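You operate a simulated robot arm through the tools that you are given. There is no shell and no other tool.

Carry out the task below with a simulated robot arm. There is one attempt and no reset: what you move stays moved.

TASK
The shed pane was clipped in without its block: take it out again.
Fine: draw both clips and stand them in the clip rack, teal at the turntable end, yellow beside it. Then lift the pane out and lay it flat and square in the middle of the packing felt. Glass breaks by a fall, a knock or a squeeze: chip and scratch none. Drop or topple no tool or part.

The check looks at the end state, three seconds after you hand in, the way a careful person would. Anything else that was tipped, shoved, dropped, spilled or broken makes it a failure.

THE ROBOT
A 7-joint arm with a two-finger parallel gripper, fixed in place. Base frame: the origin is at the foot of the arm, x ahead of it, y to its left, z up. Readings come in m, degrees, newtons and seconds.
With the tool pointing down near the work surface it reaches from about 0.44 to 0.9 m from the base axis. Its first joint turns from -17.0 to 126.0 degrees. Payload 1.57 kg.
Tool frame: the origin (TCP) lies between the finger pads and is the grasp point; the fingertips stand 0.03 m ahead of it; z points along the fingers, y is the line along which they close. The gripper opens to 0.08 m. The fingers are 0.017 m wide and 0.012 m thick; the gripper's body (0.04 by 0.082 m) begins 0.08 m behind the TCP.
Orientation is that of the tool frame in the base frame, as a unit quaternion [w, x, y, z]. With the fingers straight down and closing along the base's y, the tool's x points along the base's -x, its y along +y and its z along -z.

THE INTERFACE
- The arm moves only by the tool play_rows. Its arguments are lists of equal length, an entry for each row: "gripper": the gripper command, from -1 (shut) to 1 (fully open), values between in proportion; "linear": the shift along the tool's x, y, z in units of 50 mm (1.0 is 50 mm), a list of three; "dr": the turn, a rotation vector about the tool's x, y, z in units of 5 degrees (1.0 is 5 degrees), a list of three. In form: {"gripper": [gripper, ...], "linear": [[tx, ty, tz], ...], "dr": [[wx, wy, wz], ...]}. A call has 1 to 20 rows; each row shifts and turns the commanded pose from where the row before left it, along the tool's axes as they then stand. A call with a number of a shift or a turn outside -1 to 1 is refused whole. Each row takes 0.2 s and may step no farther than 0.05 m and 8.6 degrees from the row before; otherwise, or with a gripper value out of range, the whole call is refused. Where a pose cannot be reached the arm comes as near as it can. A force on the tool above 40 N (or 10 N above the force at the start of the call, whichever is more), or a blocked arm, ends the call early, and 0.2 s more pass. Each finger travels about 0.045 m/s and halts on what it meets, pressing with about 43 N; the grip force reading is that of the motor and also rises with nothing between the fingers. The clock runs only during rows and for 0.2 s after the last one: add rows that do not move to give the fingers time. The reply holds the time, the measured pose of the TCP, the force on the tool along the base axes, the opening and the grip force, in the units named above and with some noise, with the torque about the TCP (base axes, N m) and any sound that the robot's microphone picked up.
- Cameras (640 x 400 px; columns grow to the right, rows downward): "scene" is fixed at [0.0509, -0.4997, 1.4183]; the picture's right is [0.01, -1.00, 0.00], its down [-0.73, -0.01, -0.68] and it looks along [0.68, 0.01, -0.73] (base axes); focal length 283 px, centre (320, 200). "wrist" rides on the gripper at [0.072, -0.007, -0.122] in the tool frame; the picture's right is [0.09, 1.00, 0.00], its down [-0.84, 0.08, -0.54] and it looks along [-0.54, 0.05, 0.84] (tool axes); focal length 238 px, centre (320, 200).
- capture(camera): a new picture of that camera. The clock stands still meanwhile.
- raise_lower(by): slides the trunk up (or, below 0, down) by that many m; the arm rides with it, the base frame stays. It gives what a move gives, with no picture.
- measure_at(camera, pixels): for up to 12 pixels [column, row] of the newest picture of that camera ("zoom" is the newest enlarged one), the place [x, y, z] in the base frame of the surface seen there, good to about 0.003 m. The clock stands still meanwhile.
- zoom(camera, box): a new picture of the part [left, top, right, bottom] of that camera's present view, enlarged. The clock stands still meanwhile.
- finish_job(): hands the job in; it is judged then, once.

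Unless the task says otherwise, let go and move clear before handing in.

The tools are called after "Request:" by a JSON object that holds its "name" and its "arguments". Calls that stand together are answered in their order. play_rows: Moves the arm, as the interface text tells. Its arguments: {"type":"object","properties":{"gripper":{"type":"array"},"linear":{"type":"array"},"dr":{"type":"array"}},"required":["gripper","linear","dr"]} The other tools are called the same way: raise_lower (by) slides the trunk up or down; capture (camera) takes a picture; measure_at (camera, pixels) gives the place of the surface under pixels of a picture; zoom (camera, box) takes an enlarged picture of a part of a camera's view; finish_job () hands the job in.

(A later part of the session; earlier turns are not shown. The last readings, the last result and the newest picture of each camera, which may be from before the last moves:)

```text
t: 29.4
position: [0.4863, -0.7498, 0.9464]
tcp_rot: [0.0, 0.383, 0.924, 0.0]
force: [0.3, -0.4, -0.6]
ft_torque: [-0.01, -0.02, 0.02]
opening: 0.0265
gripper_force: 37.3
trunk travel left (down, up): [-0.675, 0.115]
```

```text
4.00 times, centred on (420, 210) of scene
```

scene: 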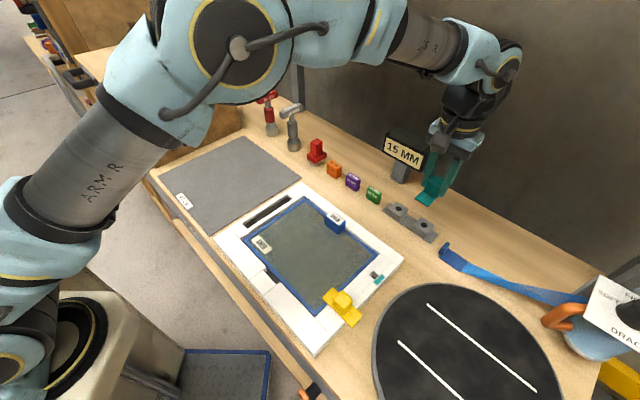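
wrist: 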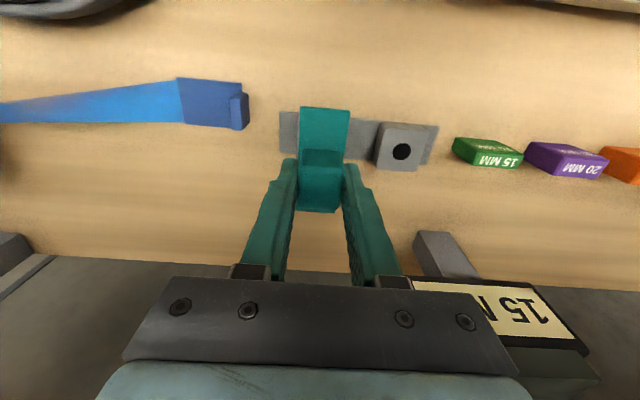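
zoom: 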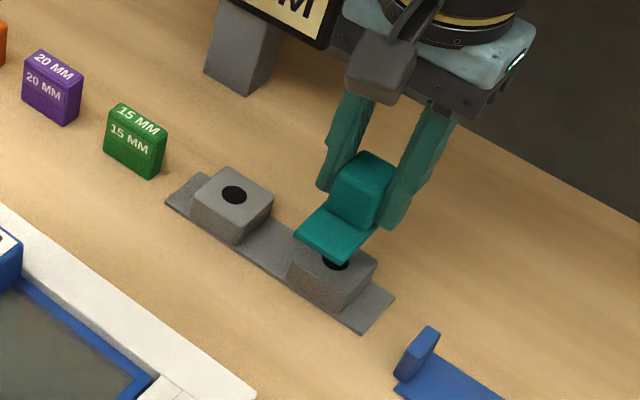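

The clip is over the turntable-end socket ((0.4863, -0.7498), target (0.4852, -0.7505)). I'll lower in small steps watching the force.

Request:
{"name": "play_rows", "arguments": {"gripper": [-1, -1, -1, -1, -1, -1], "linear": [[0, -0.01, 0.1], [0, 0, 0.1], [0, 0, 0.1], [0, 0, 0.1], [0, 0, 0.08], [0, 0, 0.06]], "dr": [[0, 0, 0], [0, 0, 0], [0, 0, 0], [0, 0, 0], [0, 0, 0], [0, 0, 0]]}}

```text
t: 30.8
position: [0.4858, -0.7498, 0.9202]
tcp_rot: [0.0, 0.383, 0.924, 0.0]
force: [-0.7, 0.0, -0.7]
ft_torque: [-0.02, 0.0, 0.01]
opening: 0.0267
gripper_force: 37.1
trunk travel left (down, up): [-0.675, 0.115]
```

Request:
{"name": "zoom", "arguments": {"camera": "scene", "box": [385, 190, 455, 250]}}

Request:
{"name": "zoom", "arguments": {"camera": "wrist", "box": [240, 80, 450, 220]}}

```text
6.67 times, centred on (420, 220) of scene
```

zoom: 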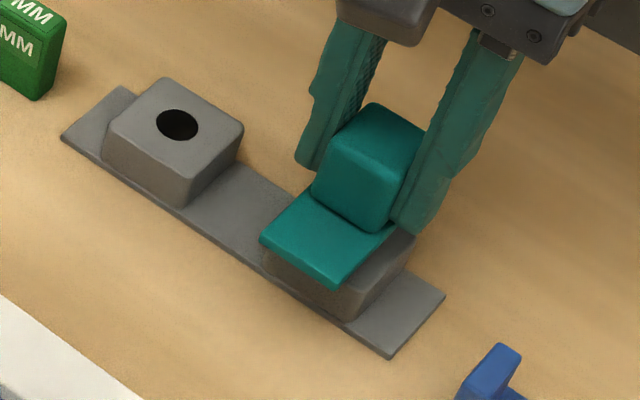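

```text
2.86 times, centred on (345, 150) of wrist
```

zoom: 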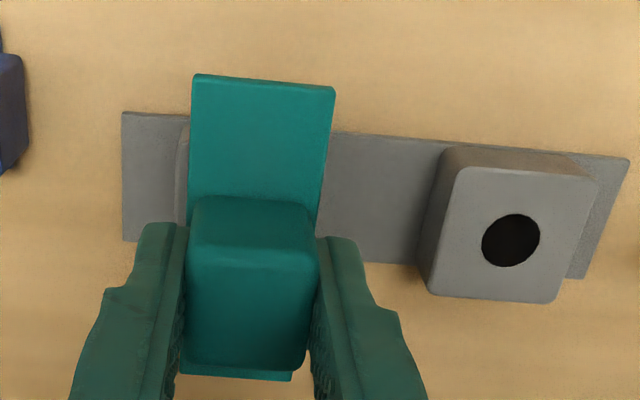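

No contact force yet at z 0.920. Continuing down in small steps toward the expected seat near TCP 0.905.

Request:
{"name": "play_rows", "arguments": {"gripper": [-1, -1, -1], "linear": [[0, 0, 0.06], [0, 0, 0.06], [0, 0, 0.04]], "dr": [[0, 0, 0], [0, 0, 0], [0, 0, 0]]}}

```text
t: 31.6
position: [0.4865, -0.7497, 0.9122]
tcp_rot: [0.0, 0.384, 0.924, 0.0]
force: [-0.2, -0.9, 0.7]
ft_torque: [-0.02, -0.03, 0.01]
opening: 0.0266
gripper_force: 37.5
trunk travel left (down, up): [-0.675, 0.115]
```

Request:
{"name": "play_rows", "arguments": {"gripper": [-1, -1, -1], "linear": [[0, 0, 0.04], [0, 0, 0.04], [0, 0, 0.04]], "dr": [[0, 0, 0], [0, 0, 0], [0, 0, 0]]}}

Request:
{"name": "zoom", "arguments": {"camera": "scene", "box": [385, 190, 455, 250]}}

```text
t: 32.4
position: [0.4861, -0.752, 0.9065]
tcp_rot: [0.0, 0.383, 0.924, 0.0]
force: [0.3, -0.4, -0.1]
ft_torque: [0.0, -0.01, 0.01]
opening: 0.0267
gripper_force: 37.2
trunk travel left (down, up): [-0.675, 0.115]
```

```text
6.67 times, centred on (420, 220) of scene
```

zoom: 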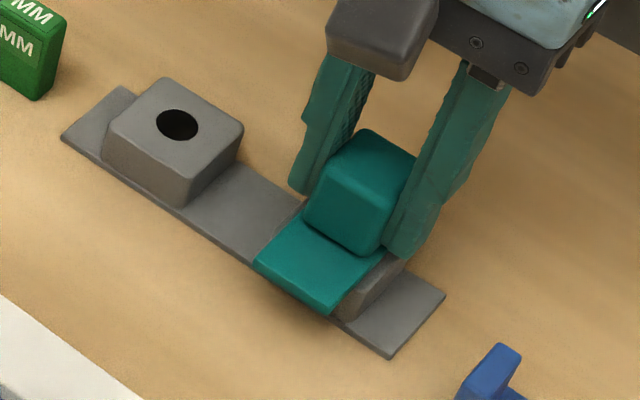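

The peg has gone into the socket without resistance. I'll keep lowering gently until I feel the plate seat.

Request:
{"name": "play_rows", "arguments": {"gripper": [-1, -1], "linear": [[0, 0, 0.03], [0, 0, 0.03]], "dr": [[0, 0, 0], [0, 0, 0]]}}

```text
t: 33.0
position: [0.4857, -0.7513, 0.9053]
tcp_rot: [0.001, 0.382, 0.924, -0.002]
force: [-0.7, 2.1, 16.2]
ft_torque: [0.11, 0.06, 0.03]
opening: 0.0267
gripper_force: 37.2
trunk travel left (down, up): [-0.675, 0.115]
```

The plate is seated (16 N upward at TCP 0.905). I'll relax 1 mm, then open partially to 44 mm to release.

Request:
{"name": "play_rows", "arguments": {"gripper": [-1, -0.1, 0.1, 0.1, 0.1], "linear": [[0, 0, -0.03], [0, 0, 0], [0, 0, 0], [0, 0, 0], [0, 0, 0]], "dr": [[0, 0, 0], [0, 0, 0], [0, 0, 0], [0, 0, 0], [0, 0, 0]]}}

Request:
{"name": "zoom", "arguments": {"camera": "scene", "box": [385, 190, 455, 250]}}

Request:
{"name": "capture", "arguments": {"camera": "wrist"}}

```text
t: 34.2
position: [0.4849, -0.7512, 0.9041]
tcp_rot: [0.0, 0.383, 0.924, -0.001]
force: [-0.9, 0.2, 0.1]
ft_torque: [0.02, 0.02, 0.01]
opening: 0.0439
gripper_force: 0.0
trunk travel left (down, up): [-0.675, 0.115]
```

```text
6.67 times, centred on (420, 220) of scene
```

zoom: 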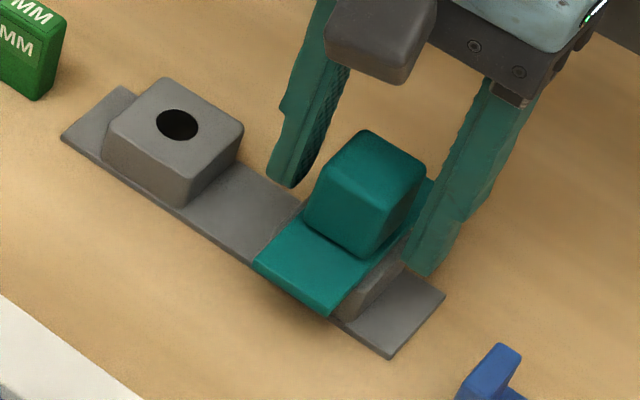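

```text
taken
```

wrist: 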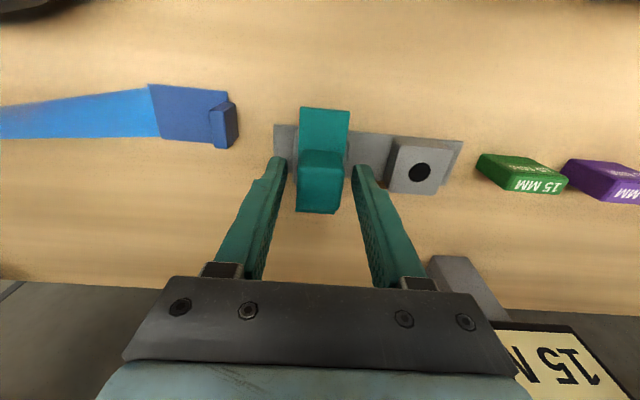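

Teal is standing in its socket and free of the fingers. I'll lift straight up and measure the sign's nearest corner for clearance at the other socket.

Request:
{"name": "play_rows", "arguments": {"gripper": [0.1, 0.1, 0.1, 0.1, 0.1, 0.1], "linear": [[0, 0, -0.1], [0, 0, -0.3], [0, 0, -0.5], [0, 0, -0.7], [0, 0, -0.8], [0, 0, -0.5]], "dr": [[0, 0, 0], [0, 0, 0], [0, 0, 0], [0, 0, 0], [0, 0, 0], [0, 0, 0]]}}

Request:
{"name": "capture", "arguments": {"camera": "wrist"}}

Request:
{"name": "capture", "arguments": {"camera": "scene"}}

```text
t: 35.6
position: [0.4867, -0.7506, 1.0494]
tcp_rot: [-0.001, 0.383, 0.924, 0.0]
force: [-0.8, -0.6, 0.2]
ft_torque: [0.0, -0.01, -0.01]
opening: 0.0438
gripper_force: 0.1
trunk travel left (down, up): [-0.675, 0.115]
```

```text
taken
```

wrist: 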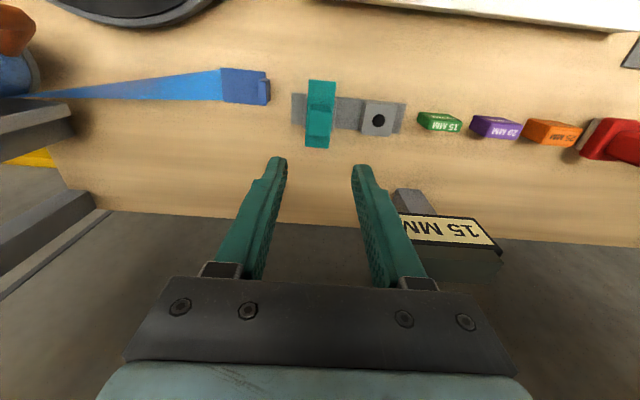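

```text
taken
```

scene: 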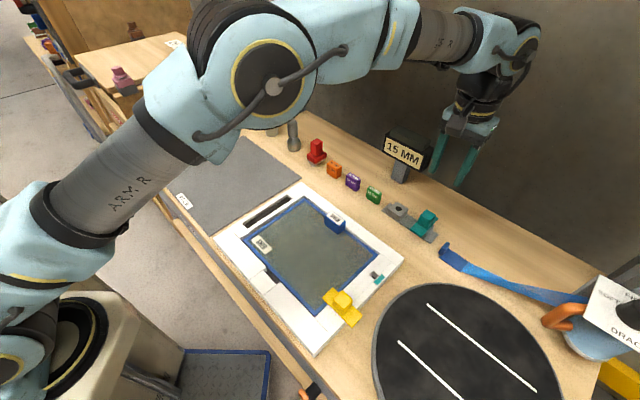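

Request:
{"name": "measure_at", "arguments": {"camera": "scene", "pixels": [[390, 138], [422, 168], [386, 154], [425, 150], [433, 150], [395, 133], [407, 155], [400, 175]]}}

Request:
{"name": "measure_at", "arguments": {"camera": "wrist", "pixels": [[408, 218], [404, 235], [490, 245], [480, 222], [405, 195], [450, 232], [497, 260], [420, 205]]}}

```text
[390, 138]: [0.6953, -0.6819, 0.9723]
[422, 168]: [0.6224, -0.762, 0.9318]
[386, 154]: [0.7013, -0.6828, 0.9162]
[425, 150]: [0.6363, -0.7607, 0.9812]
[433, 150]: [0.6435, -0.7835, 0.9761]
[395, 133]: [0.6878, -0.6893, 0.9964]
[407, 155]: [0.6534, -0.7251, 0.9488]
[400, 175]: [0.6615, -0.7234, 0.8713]
```

```text
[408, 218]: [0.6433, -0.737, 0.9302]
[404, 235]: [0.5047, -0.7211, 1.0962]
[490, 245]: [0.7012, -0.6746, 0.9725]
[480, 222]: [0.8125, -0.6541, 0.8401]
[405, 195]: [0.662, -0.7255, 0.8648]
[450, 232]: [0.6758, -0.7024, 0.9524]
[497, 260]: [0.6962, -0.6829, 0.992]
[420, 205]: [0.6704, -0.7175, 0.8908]
```

Teal stands in the socket nearest the turntable. The sign face is 0.10 m behind the yellow socket, so clearance is fine. Now I'll move over to the yellow clip.

Request:
{"name": "play_rows", "arguments": {"gripper": [0.1, 0.1, 0.3, 0.6, 1, 1, 1, 1, 1], "linear": [[0.3, 0, 0], [0.6, 0, 0], [0.8, 0, 0], [0.8, 0, 0], [0.8, 0, 0], [0.8, 0, 0], [0.8, 0, 0], [0.7, 0, 0], [0.35, 0, 0]], "dr": [[0, 0, 0], [0, 0, 0], [0, 0, 0], [0, 0, 0], [0, 0, 0], [0, 0, 0], [0, 0, 0], [0, 0, 0], [0, 0, 0]]}}

Request:
{"name": "play_rows", "arguments": {"gripper": [1, 1, 1, 1, 1, 1, 1, 1, 1, 1, 1, 1, 1, 1, 1, 1, 1, 1, 1], "linear": [[0, 0, 0], [0, 0, 0], [0, 0, 0], [0, 0, 0], [0, 0, 0], [0, 0, 0], [0, 0, 0], [0, 0, 0], [0, 0, 0], [0, 0, 0], [0, 0, 0], [0, 0, 0], [0, 0, 0], [0, 0, 0], [0, 0, 0], [0, 0, 0], [0, 0, 0], [0, 0, 0], [0, 0, 0]], "dr": [[0, 0, -0.5], [0, 0, -1], [0, 0, -1], [0, 0, -1], [0, 0, -1], [0, 0, -1], [0, 0, -1], [0, 0, -1], [0, 0, -1], [0, 0, -1], [0, 0, -1], [0, 0, -1], [0, 0, -1], [0, 0, -1], [0, 0, -1], [0, 0, -1], [0, 0, -1], [0, 0, -1], [0, 0, -0.5]]}}

Request:
{"name": "capture", "arguments": {"camera": "wrist"}}

```text
t: 37.6
position: [0.2781, -0.5398, 1.0477]
tcp_rot: [0.0, 0.383, 0.924, 0.0]
force: [-0.6, 0.3, -0.9]
ft_torque: [-0.01, 0.01, 0.03]
opening: 0.08
gripper_force: 0.2
trunk travel left (down, up): [-0.675, 0.115]
```

```text
t: 41.6
position: [0.2752, -0.5399, 1.0496]
tcp_rot: [0.0, -0.382, 0.924, -0.001]
force: [0.3, -0.3, -0.6]
ft_torque: [0.01, -0.04, 0.0]
opening: 0.0798
gripper_force: 0.1
trunk travel left (down, up): [-0.675, 0.115]
```

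```text
taken
```

wrist: 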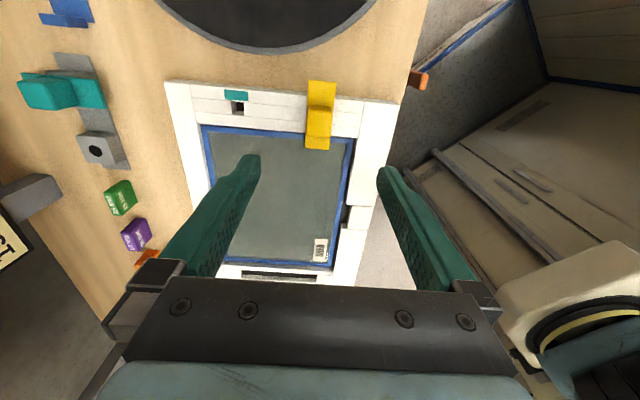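

I'm over the yellow knob. Lowering to z≈0.955 and checking alignment.

Request:
{"name": "play_rows", "arguments": {"gripper": [1, 1, 1, 1, 1, 1], "linear": [[0, 0, 0.2], [0, 0, 0.4], [0, 0, 0.5], [0, 0, 0.4], [0, 0, 0.3], [0, 0, 0.1]], "dr": [[0, 0, 0], [0, 0, 0], [0, 0, 0], [0, 0, 0], [0, 0, 0], [0, 0, 0]]}}

Request:
{"name": "zoom", "arguments": {"camera": "wrist", "box": [220, 100, 420, 230]}}

Request:
{"name": "measure_at", "arguments": {"camera": "zoom", "pixels": [[285, 160], [385, 170], [280, 235], [375, 240], [325, 200], [130, 200], [500, 230], [320, 120]]}}

```text
t: 43.0
position: [0.2746, -0.5409, 0.9561]
tcp_rot: [0.0, -0.383, 0.924, 0.0]
force: [-0.1, 0.0, -0.5]
ft_torque: [-0.01, 0.01, 0.01]
opening: 0.08
gripper_force: 0.1
trunk travel left (down, up): [-0.675, 0.115]
```

```text
3.08 times, centred on (320, 165) of wrist
```

zoom: 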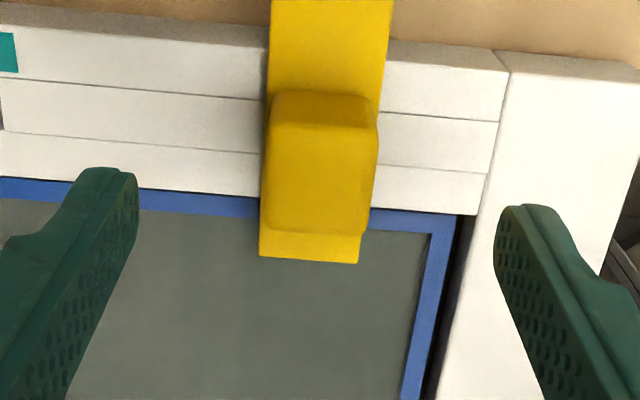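

```text
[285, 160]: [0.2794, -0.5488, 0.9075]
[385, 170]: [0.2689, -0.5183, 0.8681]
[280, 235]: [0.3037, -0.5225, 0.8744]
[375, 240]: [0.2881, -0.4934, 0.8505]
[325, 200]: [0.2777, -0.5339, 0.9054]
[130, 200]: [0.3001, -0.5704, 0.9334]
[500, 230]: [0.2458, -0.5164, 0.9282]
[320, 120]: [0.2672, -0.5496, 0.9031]
```

The yellow knob (zoom 320,170) is centred within 0.5 mm. I'll descend to TCP z≈0.909 and grip.

Request:
{"name": "play_rows", "arguments": {"gripper": [1, 1, 1, 1, 1, 1, 0.3, -0.3, -1, -1, -1, -1], "linear": [[0, 0, 0.15], [0, 0, 0.25], [0, 0, 0.25], [0, 0, 0.2], [0, 0, 0.1], [0, 0, 0], [0, 0, 0], [0, 0, 0], [0, 0, 0], [0, 0, 0], [0, 0, 0], [0, 0, 0]], "dr": [[0, 0, 0], [0, 0, 0], [0, 0, 0], [0, 0, 0], [0, 0, 0], [0, 0, 0], [0, 0, 0], [0, 0, 0], [0, 0, 0], [0, 0, 0], [0, 0, 0], [0, 0, 0]]}}

```text
t: 45.6
position: [0.2755, -0.5399, 0.9059]
tcp_rot: [0.0, -0.383, 0.924, 0.001]
force: [3.5, -3.6, -0.4]
ft_torque: [-0.08, -0.04, -0.01]
opening: 0.0266
gripper_force: 37.2
trunk travel left (down, up): [-0.675, 0.115]
```

Gripped at 26.6 mm. Drawing the yellow clip straight up slowly.

Request:
{"name": "play_rows", "arguments": {"gripper": [-1, -1, -1, -1, -1, -1, -1, -1, -1, -1, -1, -1], "linear": [[0, 0, -0.05], [0, 0, -0.1], [0, 0, -0.1], [0, 0, -0.1], [0, 0, -0.1], [0, 0, -0.1], [0, 0, -0.1], [0, 0, -0.3], [0, 0, -0.5], [0, 0, -0.5], [0, 0, -0.5], [0, 0, -0.5]], "dr": [[0, 0, 0], [0, 0, 0], [0, 0, 0], [0, 0, 0], [0, 0, 0], [0, 0, 0], [0, 0, 0], [0, 0, 0], [0, 0, 0], [0, 0, 0], [0, 0, 0], [0, 0, 0]]}}

Request:
{"name": "capture", "arguments": {"camera": "scene"}}

```text
t: 48.2
position: [0.2783, -0.5403, 1.0534]
tcp_rot: [0.0, -0.383, 0.924, 0.0]
force: [0.0, -0.2, -1.1]
ft_torque: [-0.01, 0.03, -0.02]
opening: 0.0264
gripper_force: 37.5
trunk travel left (down, up): [-0.675, 0.115]
```

```text
taken
```

scene: 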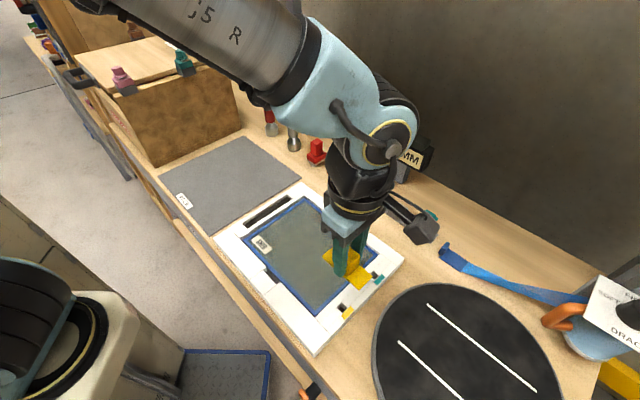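

Yellow clip is out cleanly. I'll rotate to yaw −45° here at height, then travel to the second socket.

Request:
{"name": "play_rows", "arguments": {"gripper": [-1, -1, -1, -1, -1, -1, -1, -1, -1, -1, -1, -1, -1, -1, -1, -1, -1, -1, -1], "linear": [[0, 0, 0], [0, 0, 0], [0, 0, 0], [0, 0, 0], [0, 0, 0], [0, 0, 0], [0, 0, 0], [0, 0, 0], [0, 0, 0], [0, 0, 0], [0, 0, 0], [0, 0, 0], [0, 0, 0], [0, 0, 0], [0, 0, 0], [0, 0, 0], [0, 0, 0], [0, 0, 0], [0, 0, 0]], "dr": [[0, 0, 0.5], [0, 0, 1], [0, 0, 1], [0, 0, 1], [0, 0, 1], [0, 0, 1], [0, 0, 1], [0, 0, 1], [0, 0, 1], [0, 0, 1], [0, 0, 1], [0, 0, 1], [0, 0, 1], [0, 0, 1], [0, 0, 1], [0, 0, 1], [0, 0, 1], [0, 0, 1], [0, 0, 0.5]]}}

Request:
{"name": "play_rows", "arguments": {"gripper": [-1, -1, -1, -1, -1, -1, -1, -1, -1, -1, -1], "linear": [[-0.3, 0.07, 0], [-0.6, 0.15, 0], [-0.6, 0.15, 0], [-0.6, 0.15, 0], [-0.6, 0.15, 0], [-0.6, 0.15, 0], [-0.6, 0.15, 0], [-0.6, 0.15, 0], [-0.6, 0.15, 0], [-0.5, 0.15, 0], [-0.3, 0.08, 0]], "dr": [[0, 0, 0], [0, 0, 0], [0, 0, 0], [0, 0, 0], [0, 0, 0], [0, 0, 0], [0, 0, 0], [0, 0, 0], [0, 0, 0], [0, 0, 0], [0, 0, 0]]}}

Request:
{"name": "capture", "arguments": {"camera": "wrist"}}

```text
t: 52.2
position: [0.2758, -0.5407, 1.054]
tcp_rot: [0.0, 0.383, 0.924, 0.0]
force: [0.4, -1.1, 0.3]
ft_torque: [-0.01, 0.0, -0.01]
opening: 0.0266
gripper_force: 37.1
trunk travel left (down, up): [-0.675, 0.115]
```

```text
t: 54.6
position: [0.5375, -0.6926, 1.0555]
tcp_rot: [-0.001, 0.382, 0.924, 0.0]
force: [-0.3, -0.6, 0.7]
ft_torque: [0.0, 0.02, -0.01]
opening: 0.0265
gripper_force: 37.9
trunk travel left (down, up): [-0.675, 0.115]
```

```text
taken
```

wrist: 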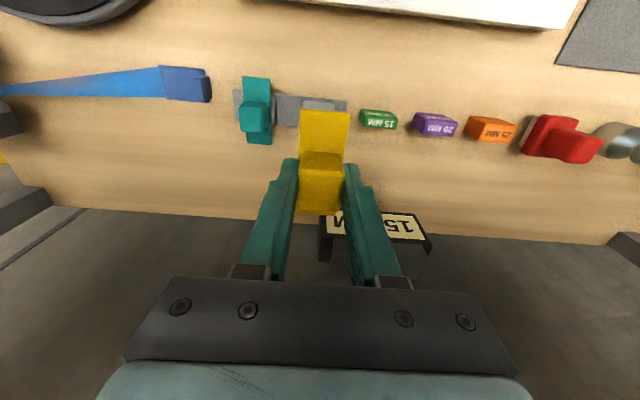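

Near the yellow socket. I'll lower to z≈0.95 with a ~2 mm correction and check readings again.

Request:
{"name": "play_rows", "arguments": {"gripper": [-1, -1, -1, -1, -1, -1], "linear": [[-0.04, 0, 0.2], [0, 0, 0.4], [0, 0, 0.5], [0, 0, 0.5], [0, 0, 0.35], [0, 0, 0.1]], "dr": [[0, 0, 0], [0, 0, 0], [0, 0, 0], [0, 0, 0], [0, 0, 0], [0, 0, 0]]}}

Request:
{"name": "zoom", "arguments": {"camera": "scene", "box": [370, 170, 450, 250]}}

Request:
{"name": "capture", "arguments": {"camera": "wrist"}}

```text
t: 56.0
position: [0.5387, -0.6965, 0.9513]
tcp_rot: [0.0, 0.383, 0.924, 0.0]
force: [0.7, -0.7, 0.3]
ft_torque: [0.02, -0.03, 0.03]
opening: 0.0262
gripper_force: 37.8
trunk travel left (down, up): [-0.675, 0.115]
```

```text
5.00 times, centred on (410, 210) of scene
```

zoom: 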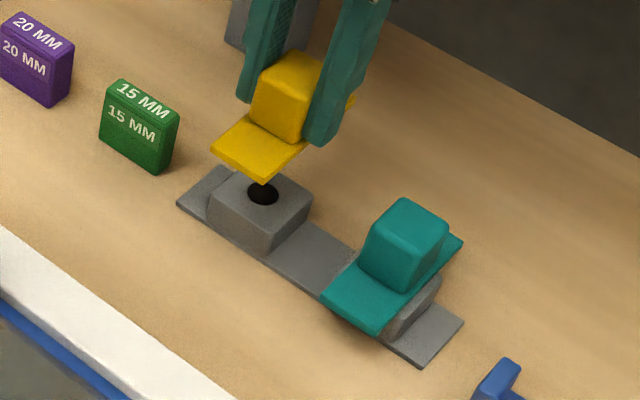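

```text
taken
```

wrist: 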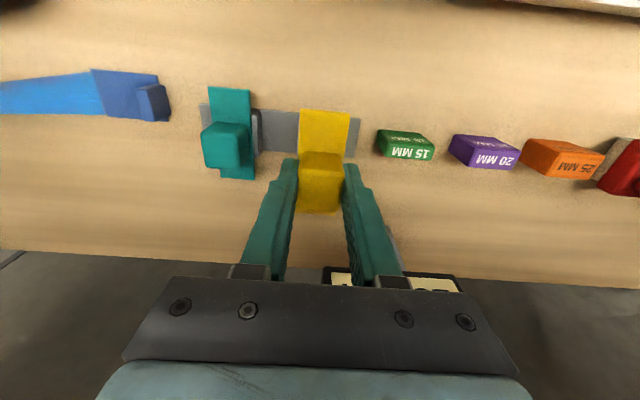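

Aligned within 1 mm ((0.5387, -0.6965) vs (0.5393, -0.6972)). Lowering gradually into the socket.

Request:
{"name": "play_rows", "arguments": {"gripper": [-1, -1, -1, -1, -1, -1, -1], "linear": [[-0.01, 0, 0.1], [0, 0, 0.15], [0, 0, 0.15], [0, 0, 0.1], [0, 0, 0.08], [0, 0, 0.06], [0, 0, 0.06]], "dr": [[0, 0, 0], [0, 0, 0], [0, 0, 0], [0, 0, 0], [0, 0, 0], [0, 0, 0], [0, 0, 0]]}}

```text
t: 57.6
position: [0.54, -0.6975, 0.917]
tcp_rot: [0.0, 0.383, 0.924, 0.001]
force: [-0.9, 0.6, -0.2]
ft_torque: [0.05, 0.06, 0.02]
opening: 0.0265
gripper_force: 37.5
trunk travel left (down, up): [-0.675, 0.115]
```

Request:
{"name": "play_rows", "arguments": {"gripper": [-1, -1, -1], "linear": [[0, 0, 0.06], [0, 0, 0.06], [0, 0, 0.04]], "dr": [[0, 0, 0], [0, 0, 0], [0, 0, 0]]}}

Request:
{"name": "zoom", "arguments": {"camera": "scene", "box": [370, 170, 450, 250]}}

```text
t: 58.4
position: [0.5379, -0.697, 0.9079]
tcp_rot: [0.0, 0.383, 0.924, 0.001]
force: [-0.8, 0.2, -0.7]
ft_torque: [0.01, 0.01, -0.01]
opening: 0.0269
gripper_force: 37.5
trunk travel left (down, up): [-0.675, 0.115]
```

```text
5.00 times, centred on (410, 210) of scene
```

zoom: 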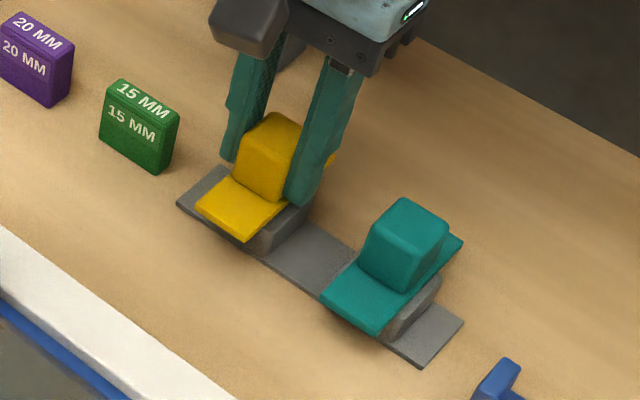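

The peg is entering without resistance. A few more millimetres to seat.

Request:
{"name": "play_rows", "arguments": {"gripper": [-1, -1, -1], "linear": [[0, 0, 0.03], [0, 0, 0.03], [0, 0, 0.02]], "dr": [[0, 0, 0], [0, 0, 0], [0, 0, 0]]}}

```text
t: 59.2
position: [0.539, -0.6972, 0.9052]
tcp_rot: [0.001, 0.383, 0.924, 0.0]
force: [0.1, -0.1, -0.1]
ft_torque: [0.01, 0.0, 0.0]
opening: 0.0266
gripper_force: 37.4
trunk travel left (down, up): [-0.675, 0.115]
```

Request:
{"name": "play_rows", "arguments": {"gripper": [-1, -1], "linear": [[0, 0, 0.03], [0, 0, 0.03]], "dr": [[0, 0, 0], [0, 0, 0]]}}

```text
t: 59.8
position: [0.5389, -0.698, 0.9029]
tcp_rot: [0.001, 0.382, 0.924, -0.002]
force: [-1.2, 0.2, 11.2]
ft_torque: [0.0, 0.04, -0.01]
opening: 0.0267
gripper_force: 37.6
trunk travel left (down, up): [-0.675, 0.115]
```

The yellow plate is seated (11 N upward). I'll relax slightly, open partially, and check before rising.

Request:
{"name": "play_rows", "arguments": {"gripper": [-1, -0.1, 0.1, 0.1, 0.1], "linear": [[0, 0, -0.03], [0, 0, 0], [0, 0, 0], [0, 0, 0], [0, 0, 0]], "dr": [[0, 0, 0], [0, 0, 0], [0, 0, 0], [0, 0, 0], [0, 0, 0]]}}

Request:
{"name": "play_rows", "arguments": {"gripper": [0.1, 0.1, 0.1, 0.1, 0.1, 0.1, 0.1], "linear": [[0, 0, -0.1], [0, 0, -0.3], [0, 0, -0.5], [0, 0, -0.7], [0, 0, -0.8], [0, 0, -0.6], [0, 0, -0.2]], "dr": [[0, 0, 0], [0, 0, 0], [0, 0, 0], [0, 0, 0], [0, 0, 0], [0, 0, 0], [0, 0, 0]]}}

Request:
{"name": "capture", "arguments": {"camera": "scene"}}

Request:
{"name": "zoom", "arguments": {"camera": "scene", "box": [370, 170, 450, 250]}}

```text
t: 61.0
position: [0.5388, -0.6986, 0.9038]
tcp_rot: [0.001, 0.383, 0.924, 0.0]
force: [0.8, -0.2, -0.6]
ft_torque: [0.0, -0.02, -0.01]
opening: 0.044
gripper_force: 0.1
trunk travel left (down, up): [-0.675, 0.115]
```

```text
t: 62.6
position: [0.5394, -0.698, 1.0632]
tcp_rot: [0.0, 0.384, 0.924, 0.0]
force: [0.3, -0.3, 0.7]
ft_torque: [-0.03, -0.05, -0.01]
opening: 0.0443
gripper_force: 0.0
trunk travel left (down, up): [-0.675, 0.115]
```

```text
taken
```

scene: 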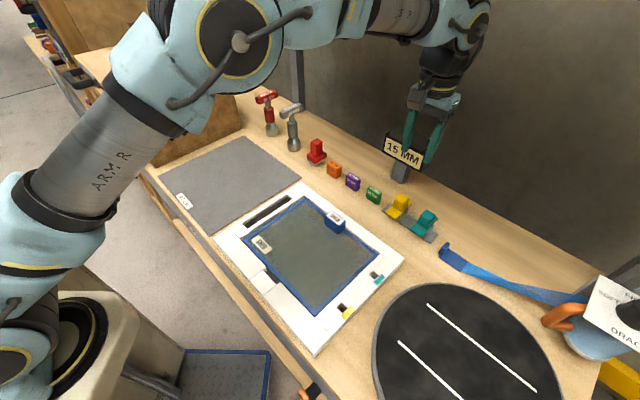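

```text
5.00 times, centred on (410, 210) of scene
```

zoom: 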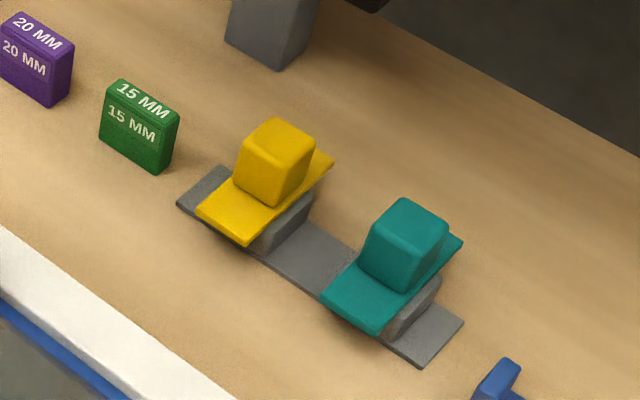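

Both clips stand in the rack in the right order. Now the pane: I'll zoom on it and the blue grip block to measure precisely.

Request:
{"name": "zoom", "arguments": {"camera": "scene", "box": [310, 190, 360, 240]}}

Request:
{"name": "measure_at", "arguments": {"camera": "zoom", "pixels": [[300, 172], [380, 228], [308, 268], [232, 206], [305, 218], [270, 250], [270, 290], [350, 275], [240, 250], [310, 330], [420, 220], [210, 300]]}}

Request:
{"name": "zoom", "arguments": {"camera": "scene", "box": [230, 190, 400, 330]}}

```text
8.00 times, centred on (335, 215) of scene
```

zoom: 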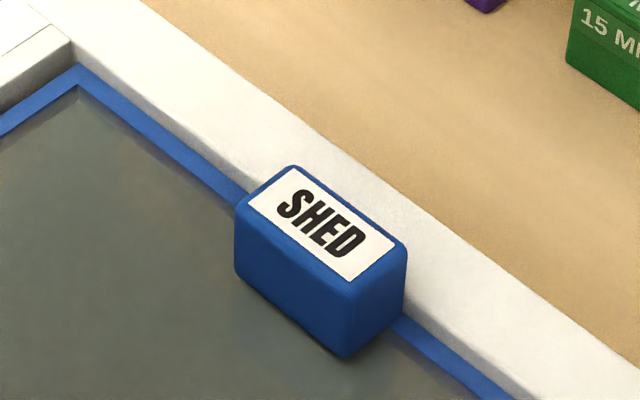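

```text
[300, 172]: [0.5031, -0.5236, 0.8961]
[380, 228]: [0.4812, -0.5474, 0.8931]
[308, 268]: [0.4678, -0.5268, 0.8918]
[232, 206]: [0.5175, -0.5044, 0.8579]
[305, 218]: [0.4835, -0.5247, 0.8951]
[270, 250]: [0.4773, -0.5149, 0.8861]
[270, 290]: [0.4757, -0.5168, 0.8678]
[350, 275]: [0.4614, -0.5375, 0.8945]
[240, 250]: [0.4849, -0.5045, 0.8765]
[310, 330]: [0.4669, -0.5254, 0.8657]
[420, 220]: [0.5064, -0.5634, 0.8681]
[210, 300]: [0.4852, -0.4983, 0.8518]
```

```text
2.86 times, centred on (315, 260) of scene
```

zoom: 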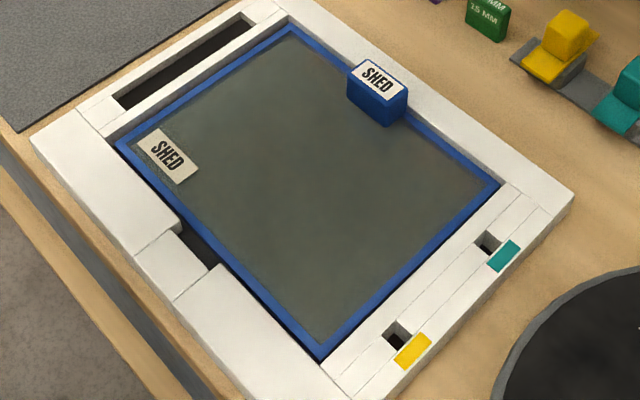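

The block is ~26 mm thick across, centred near (0.481, -0.530). I'll measure the pane's outline again in this view to get its centre and yaw now that the clips are off.

Request:
{"name": "measure_at", "arguments": {"camera": "zoom", "pixels": [[290, 28], [497, 185], [320, 354], [120, 143], [200, 85], [160, 113], [240, 57], [220, 255], [280, 322], [405, 270], [450, 228], [360, 315]]}}

Request:
{"name": "measure_at", "arguments": {"camera": "zoom", "pixels": [[330, 55], [430, 132], [465, 160], [200, 100], [115, 100], [115, 104], [380, 260], [390, 340], [490, 243], [300, 200], [340, 330], [200, 240]]}}

```text
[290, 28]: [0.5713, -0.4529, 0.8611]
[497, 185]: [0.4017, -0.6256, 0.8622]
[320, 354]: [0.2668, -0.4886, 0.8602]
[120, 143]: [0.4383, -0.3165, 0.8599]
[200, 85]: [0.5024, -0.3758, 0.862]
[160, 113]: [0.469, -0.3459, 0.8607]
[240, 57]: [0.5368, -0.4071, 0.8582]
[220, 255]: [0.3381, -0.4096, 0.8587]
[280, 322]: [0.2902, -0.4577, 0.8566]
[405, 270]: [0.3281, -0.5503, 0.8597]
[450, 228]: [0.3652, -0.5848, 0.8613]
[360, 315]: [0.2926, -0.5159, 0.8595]
```

```text
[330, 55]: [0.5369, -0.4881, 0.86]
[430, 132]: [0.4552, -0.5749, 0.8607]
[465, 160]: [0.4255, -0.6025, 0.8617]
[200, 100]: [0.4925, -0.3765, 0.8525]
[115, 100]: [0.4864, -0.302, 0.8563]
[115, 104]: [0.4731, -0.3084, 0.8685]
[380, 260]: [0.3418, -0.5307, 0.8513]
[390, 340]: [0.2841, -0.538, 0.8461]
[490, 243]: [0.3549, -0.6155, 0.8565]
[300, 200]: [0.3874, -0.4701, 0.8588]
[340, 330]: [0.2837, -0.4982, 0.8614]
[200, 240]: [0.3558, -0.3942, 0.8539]
```

Pane: 0.24 × 0.19 m, centre ≈ (0.4195, -0.471), yaw ≈ 45°. The block is at the middle of its long edge. I'll move above the block and turn back to yaw +45° so the fingers close across its thickness.

Request:
{"name": "play_rows", "arguments": {"gripper": [0.1, 0.1, 0.3, 0.6, 1, 1, 1], "linear": [[0.25, 0.12, 0], [0.55, 0.26, 0], [0.6, 0.3, 0], [0.6, 0.3, 0], [0.6, 0.3, 0], [0.4, 0.18, 0], [0.2, 0.1, 0]], "dr": [[0, 0, 0], [0, 0, 0], [0, 0, 0], [0, 0, 0], [0, 0, 0], [0, 0, 0], [0, 0, 0]]}}

Request:
{"name": "play_rows", "arguments": {"gripper": [1, 1, 1, 1, 1, 1, 1, 1, 1, 1, 1, 1, 1, 1, 1, 1, 1, 1, 1], "linear": [[0, 0, 0], [0, 0, 0], [0, 0, 0], [0, 0, 0], [0, 0, 0], [0, 0, 0], [0, 0, 0], [0, 0, 0], [0, 0, 0], [0, 0, 0], [0, 0, 0], [0, 0, 0], [0, 0, 0], [0, 0, 0], [0, 0, 0], [0, 0, 0], [0, 0, 0], [0, 0, 0], [0, 0, 0]], "dr": [[0, 0, -0.5], [0, 0, -1], [0, 0, -1], [0, 0, -1], [0, 0, -1], [0, 0, -1], [0, 0, -1], [0, 0, -1], [0, 0, -1], [0, 0, -1], [0, 0, -1], [0, 0, -1], [0, 0, -1], [0, 0, -1], [0, 0, -1], [0, 0, -1], [0, 0, -1], [0, 0, -1], [0, 0, -0.5]]}}

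Request:
{"name": "capture", "arguments": {"camera": "wrist"}}

```text
t: 64.2
position: [0.4812, -0.5297, 1.0624]
tcp_rot: [0.0, 0.384, 0.923, 0.0]
force: [-0.3, -0.9, -0.3]
ft_torque: [-0.03, -0.03, -0.01]
opening: 0.0799
gripper_force: 0.2
trunk travel left (down, up): [-0.675, 0.115]
```

```text
t: 68.2
position: [0.4805, -0.5292, 1.0634]
tcp_rot: [0.0, -0.384, 0.923, -0.001]
force: [0.6, -0.2, 0.3]
ft_torque: [0.01, -0.02, -0.01]
opening: 0.08
gripper_force: 0.1
trunk travel left (down, up): [-0.675, 0.115]
```

```text
taken
```

wrist: 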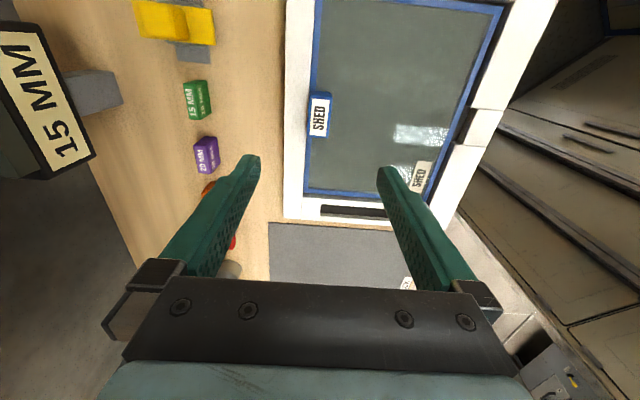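

Now above the block. Lowering to z≈0.95 (tips 26 mm above the block) and zooming for alignment.

Request:
{"name": "play_rows", "arguments": {"gripper": [1, 1, 1, 1, 1, 1], "linear": [[0, 0, 0.2], [0, 0, 0.5], [0, 0, 0.6], [0, 0, 0.5], [0, 0, 0.35], [0, 0, 0.1]], "dr": [[0, 0, 0], [0, 0, 0], [0, 0, 0], [0, 0, 0], [0, 0, 0], [0, 0, 0]]}}

Request:
{"name": "zoom", "arguments": {"camera": "wrist", "box": [220, 90, 420, 220]}}

Request:
{"name": "measure_at", "arguments": {"camera": "zoom", "pixels": [[275, 170], [370, 175], [275, 230], [365, 240], [322, 200], [258, 200], [250, 230], [230, 200], [390, 200], [275, 130], [370, 130], [210, 260]]}}

```text
t: 69.6
position: [0.4808, -0.5288, 0.9503]
tcp_rot: [0.0, -0.383, 0.924, 0.0]
force: [-0.2, 0.6, 0.0]
ft_torque: [-0.02, -0.01, -0.02]
opening: 0.0803
gripper_force: 0.2
trunk travel left (down, up): [-0.675, 0.115]
```

```text
3.08 times, centred on (320, 155) of wrist
```

zoom: 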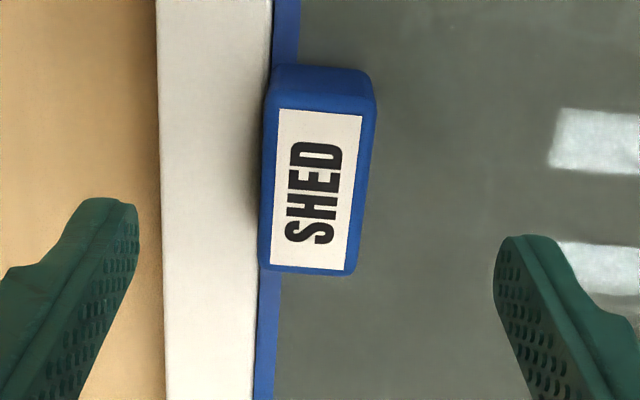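

```text
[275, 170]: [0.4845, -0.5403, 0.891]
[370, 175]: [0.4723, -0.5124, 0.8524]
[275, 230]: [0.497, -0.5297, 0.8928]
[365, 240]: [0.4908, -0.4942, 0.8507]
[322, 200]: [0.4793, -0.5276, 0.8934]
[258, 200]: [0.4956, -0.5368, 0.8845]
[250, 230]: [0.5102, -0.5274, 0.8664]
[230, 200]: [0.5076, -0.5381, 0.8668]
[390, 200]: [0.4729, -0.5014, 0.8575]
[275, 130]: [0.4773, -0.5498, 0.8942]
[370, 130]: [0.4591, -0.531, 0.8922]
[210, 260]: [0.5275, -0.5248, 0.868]
```

The block (zoom centre ~(316,190)) is ~1 mm to the left of the tool's centreline; I'll trim that and descend so the tips end at z≈0.8735, above the frame wall (0.868) and well above the glass (0.852).

Request:
{"name": "play_rows", "arguments": {"gripper": [1, 1, 1, 1, 1, 1], "linear": [[0, -0.018, 0.15], [0, 0, 0.25], [0, 0, 0.25], [0, 0, 0.15], [0, 0, 0.09], [0, 0, 0.03]], "dr": [[0, 0, 0], [0, 0, 0], [0, 0, 0], [0, 0, 0], [0, 0, 0], [0, 0, 0]]}}

Request:
{"name": "capture", "arguments": {"camera": "wrist"}}

Request:
{"name": "zoom", "arguments": {"camera": "wrist", "box": [220, 100, 420, 230]}}

Request:
{"name": "zoom", "arguments": {"camera": "scene", "box": [295, 175, 375, 245]}}

```text
t: 71.0
position: [0.481, -0.5303, 0.9044]
tcp_rot: [0.0, -0.382, 0.924, 0.001]
force: [0.6, 0.4, 0.8]
ft_torque: [0.01, 0.04, -0.01]
opening: 0.08
gripper_force: 0.0
trunk travel left (down, up): [-0.675, 0.115]
```

```text
taken
```

wrist: 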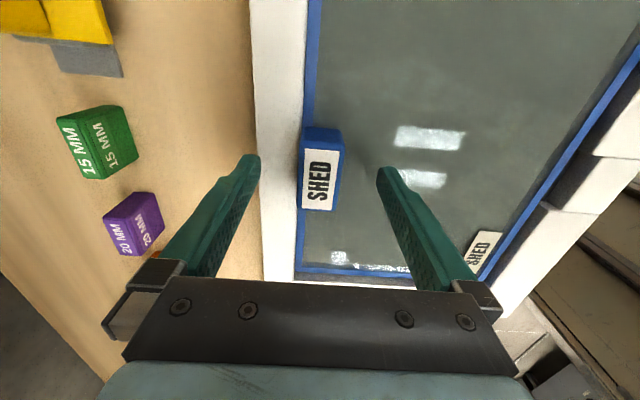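

```text
3.08 times, centred on (320, 165) of wrist
```

zoom: 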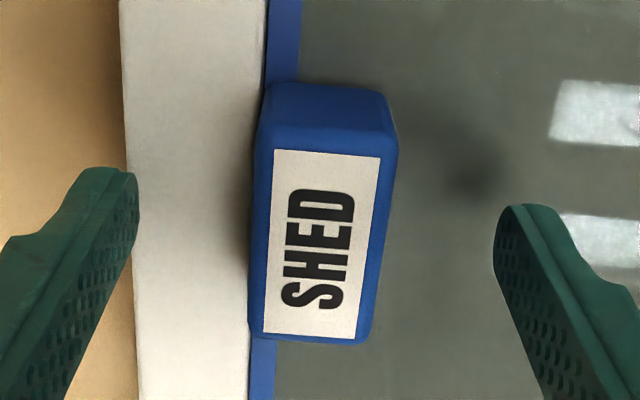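

```text
5.71 times, centred on (335, 210) of scene
```

zoom: 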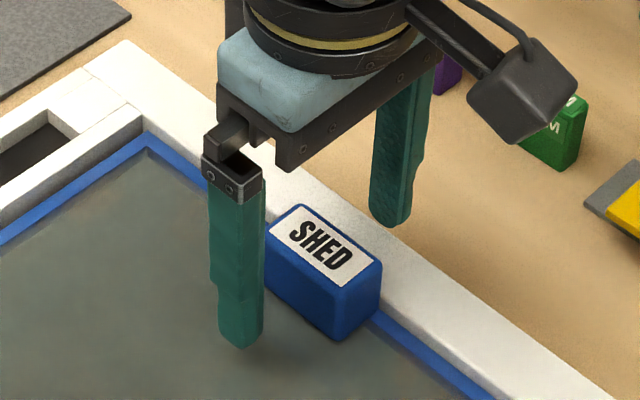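

The tips are clear of wall and glass; the block is still ~1 mm toward the wall-side finger. I'll trim 0.8 mm and close slowly in graded steps so contact is gentle.

Request:
{"name": "play_rows", "arguments": {"gripper": [1, 0.5, 0.1, -0.1, -0.2, -0.25, -0.28, -0.31, -0.34, -0.37, -0.42, -0.5], "linear": [[0, -0.016, 0], [0, 0, 0], [0, 0, 0], [0, 0, 0], [0, 0, 0], [0, 0, 0], [0, 0, 0], [0, 0, 0], [0, 0, 0], [0, 0, 0], [0, 0, 0], [0, 0, 0]], "dr": [[0, 0, 0], [0, 0, 0], [0, 0, 0], [0, 0, 0], [0, 0, 0], [0, 0, 0], [0, 0, 0], [0, 0, 0], [0, 0, 0], [0, 0, 0], [0, 0, 0], [0, 0, 0]]}}

```text
t: 73.6
position: [0.4821, -0.5306, 0.9046]
tcp_rot: [0.0, -0.383, 0.924, 0.0]
force: [-1.8, 2.6, 0.4]
ft_torque: [0.07, 0.09, -0.01]
opening: 0.0278
gripper_force: 36.9
trunk travel left (down, up): [-0.675, 0.115]
```

Gripped at 27.8 mm with 37 N and only ~3 N sideways. I'll relieve the side load by 0.5 mm and lift the first few millimetres very slowly, watching force and torque.

Request:
{"name": "play_rows", "arguments": {"gripper": [-0.7, -1, -1, -1, -1, -1], "linear": [[0, 0.01, 0], [0, 0, -0.02], [0, 0, -0.02], [0, 0.01, -0.03], [0, 0, -0.03], [0, 0, -0.03]], "dr": [[0, 0, 0], [0, 0, 0], [0, 0, 0], [0, 0, 0], [0, 0, 0], [0, 0, 0]]}}

Request:
{"name": "zoom", "arguments": {"camera": "scene", "box": [220, 180, 400, 330]}}

Request:
{"name": "capture", "arguments": {"camera": "wrist"}}

```text
t: 75.0
position: [0.4812, -0.5301, 0.9104]
tcp_rot: [0.0, -0.382, 0.924, 0.0]
force: [-0.4, 0.2, -6.1]
ft_torque: [-0.36, -0.36, 0.04]
opening: 0.0278
gripper_force: 38.1
trunk travel left (down, up): [-0.675, 0.115]
```

```text
2.67 times, centred on (310, 255) of scene
```

zoom: 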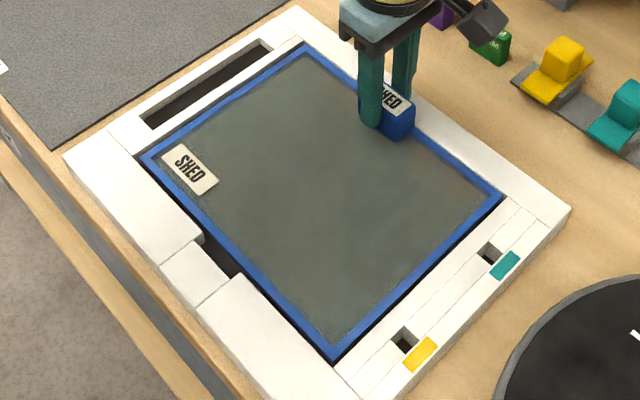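

```text
taken
```

wrist: 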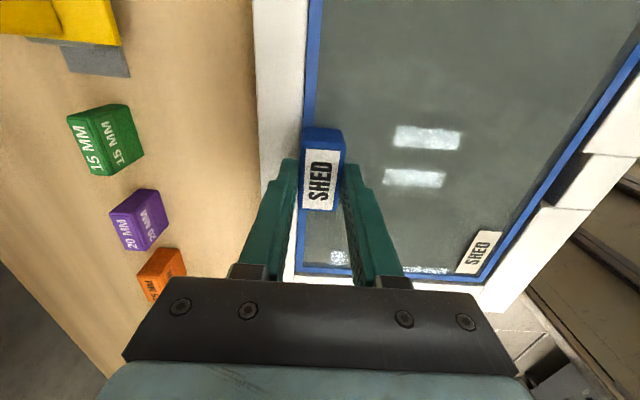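

The full weight is on the gripper (6.1 N ≈ 0.62 kg, moment 0.51 N·m) and the pane looks level. I'll measure rim heights to check tilt before lifting further.

Request:
{"name": "measure_at", "arguments": {"camera": "zoom", "pixels": [[305, 52], [495, 198], [334, 350], [150, 158], [225, 108], [220, 235], [280, 300], [420, 272], [450, 165], [270, 75], [340, 80], [380, 310]]}}

```text
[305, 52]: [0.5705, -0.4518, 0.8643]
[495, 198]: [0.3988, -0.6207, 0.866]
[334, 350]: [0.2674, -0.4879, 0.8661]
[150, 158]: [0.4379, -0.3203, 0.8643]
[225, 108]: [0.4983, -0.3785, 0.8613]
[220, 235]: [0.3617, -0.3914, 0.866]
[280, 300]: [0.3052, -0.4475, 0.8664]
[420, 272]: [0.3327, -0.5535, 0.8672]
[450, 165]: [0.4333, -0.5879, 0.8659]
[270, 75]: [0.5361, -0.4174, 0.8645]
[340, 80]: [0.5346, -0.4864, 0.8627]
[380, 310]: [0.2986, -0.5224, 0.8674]
```

The rim is level within ~0.5° at z≈0.865. Continuing the straight lift slowly, up to about z 0.97.

Request:
{"name": "play_rows", "arguments": {"gripper": [-1, -1, -1, -1, -1, -1, -1, -1, -1, -1], "linear": [[0, 0, -0.05], [0, 0, -0.08], [0, 0, -0.1], [0, 0, -0.1], [0, 0, -0.12], [0, 0, -0.15], [0, 0, -0.18], [0, 0, -0.18], [0, 0, -0.15], [0, 0, -0.08]], "dr": [[0, 0, 0], [0, 0, 0], [0, 0, 0], [0, 0, 0], [0, 0, 0], [0, 0, 0], [0, 0, 0], [0, 0, 0], [0, 0, 0], [0, 0, 0]]}}

Request:
{"name": "capture", "arguments": {"camera": "scene"}}

Request:
{"name": "capture", "arguments": {"camera": "wrist"}}

```text
t: 77.2
position: [0.4801, -0.5301, 0.97]
tcp_rot: [0.0, -0.383, 0.924, 0.0]
force: [0.5, 0.2, -5.8]
ft_torque: [-0.36, -0.35, 0.01]
opening: 0.0274
gripper_force: 38.1
trunk travel left (down, up): [-0.675, 0.115]
```

```text
taken
```

scene: 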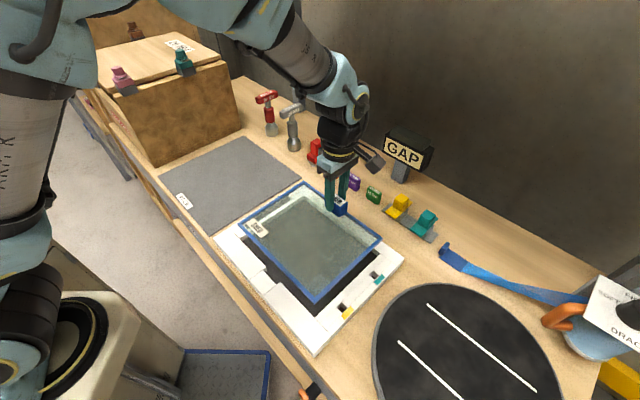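

```text
taken
```

wrist: 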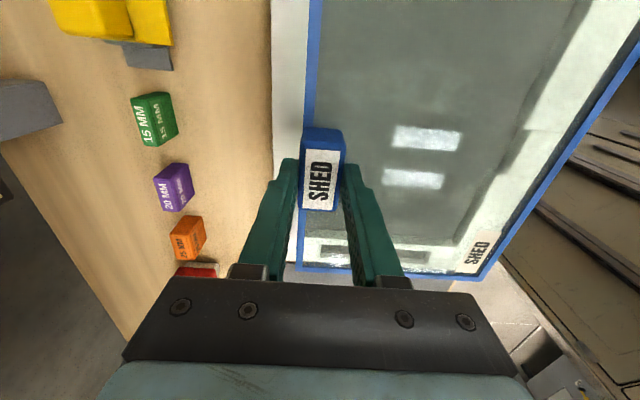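

The pane is free of the frame and looks level (the display changed to "GAP"). I'll measure its rim to check tilt, yaw and centre in the grip.

Request:
{"name": "zoom", "arguments": {"camera": "scene", "box": [225, 170, 395, 315]}}

Request:
{"name": "measure_at", "arguments": {"camera": "scene", "pixels": [[304, 184], [380, 240], [312, 300], [240, 226], [272, 205], [276, 262], [345, 272], [362, 226]]}}

```text
2.76 times, centred on (310, 242) of scene
```

zoom: 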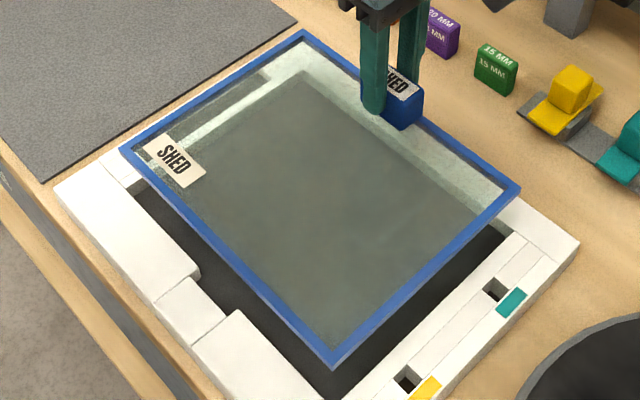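

```text
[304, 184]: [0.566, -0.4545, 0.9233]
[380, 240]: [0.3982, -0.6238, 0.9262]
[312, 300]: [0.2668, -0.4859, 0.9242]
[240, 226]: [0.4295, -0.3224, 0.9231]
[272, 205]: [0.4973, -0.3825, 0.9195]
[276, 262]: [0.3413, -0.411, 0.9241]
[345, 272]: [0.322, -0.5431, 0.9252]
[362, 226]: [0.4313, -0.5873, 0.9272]
```

Level within ~1 mm per side. One more precise corner measurement from the zoom to know the pane's centre relative to the TCP.

Request:
{"name": "measure_at", "arguments": {"camera": "zoom", "pixels": [[305, 33], [516, 187], [335, 355], [124, 149], [210, 93], [228, 250], [427, 270], [455, 142], [165, 121], [180, 204], [380, 313], [480, 160]]}}

```text
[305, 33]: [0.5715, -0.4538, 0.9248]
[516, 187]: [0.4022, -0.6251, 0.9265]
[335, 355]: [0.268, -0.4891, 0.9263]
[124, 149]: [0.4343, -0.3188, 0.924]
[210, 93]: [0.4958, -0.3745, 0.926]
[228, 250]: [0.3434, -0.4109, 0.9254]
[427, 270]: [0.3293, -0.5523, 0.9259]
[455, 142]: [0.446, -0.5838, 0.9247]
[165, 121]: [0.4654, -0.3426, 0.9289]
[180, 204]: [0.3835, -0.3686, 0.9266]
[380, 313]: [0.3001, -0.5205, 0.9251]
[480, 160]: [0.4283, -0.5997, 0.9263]
```

Pane centre is TCP + (−2 mm along, −84.5 mm across), yaw ≈ 45°. Before travelling, I'll check where the box's face is beyond the felt, and the tools beside the path.

Request:
{"name": "measure_at", "arguments": {"camera": "scene", "pixels": [[190, 140], [215, 125], [165, 155], [230, 115], [180, 100], [292, 140], [270, 128], [285, 108], [316, 158], [145, 130], [235, 95], [155, 165]]}}

```text
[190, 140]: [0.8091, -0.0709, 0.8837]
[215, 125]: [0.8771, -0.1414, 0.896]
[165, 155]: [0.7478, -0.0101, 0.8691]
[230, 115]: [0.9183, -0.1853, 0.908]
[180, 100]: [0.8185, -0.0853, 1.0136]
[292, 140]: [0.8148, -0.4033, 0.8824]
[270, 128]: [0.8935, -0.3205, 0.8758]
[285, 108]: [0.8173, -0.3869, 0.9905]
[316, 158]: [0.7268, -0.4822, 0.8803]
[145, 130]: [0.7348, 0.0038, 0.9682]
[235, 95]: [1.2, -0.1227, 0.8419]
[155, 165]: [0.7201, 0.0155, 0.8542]
```

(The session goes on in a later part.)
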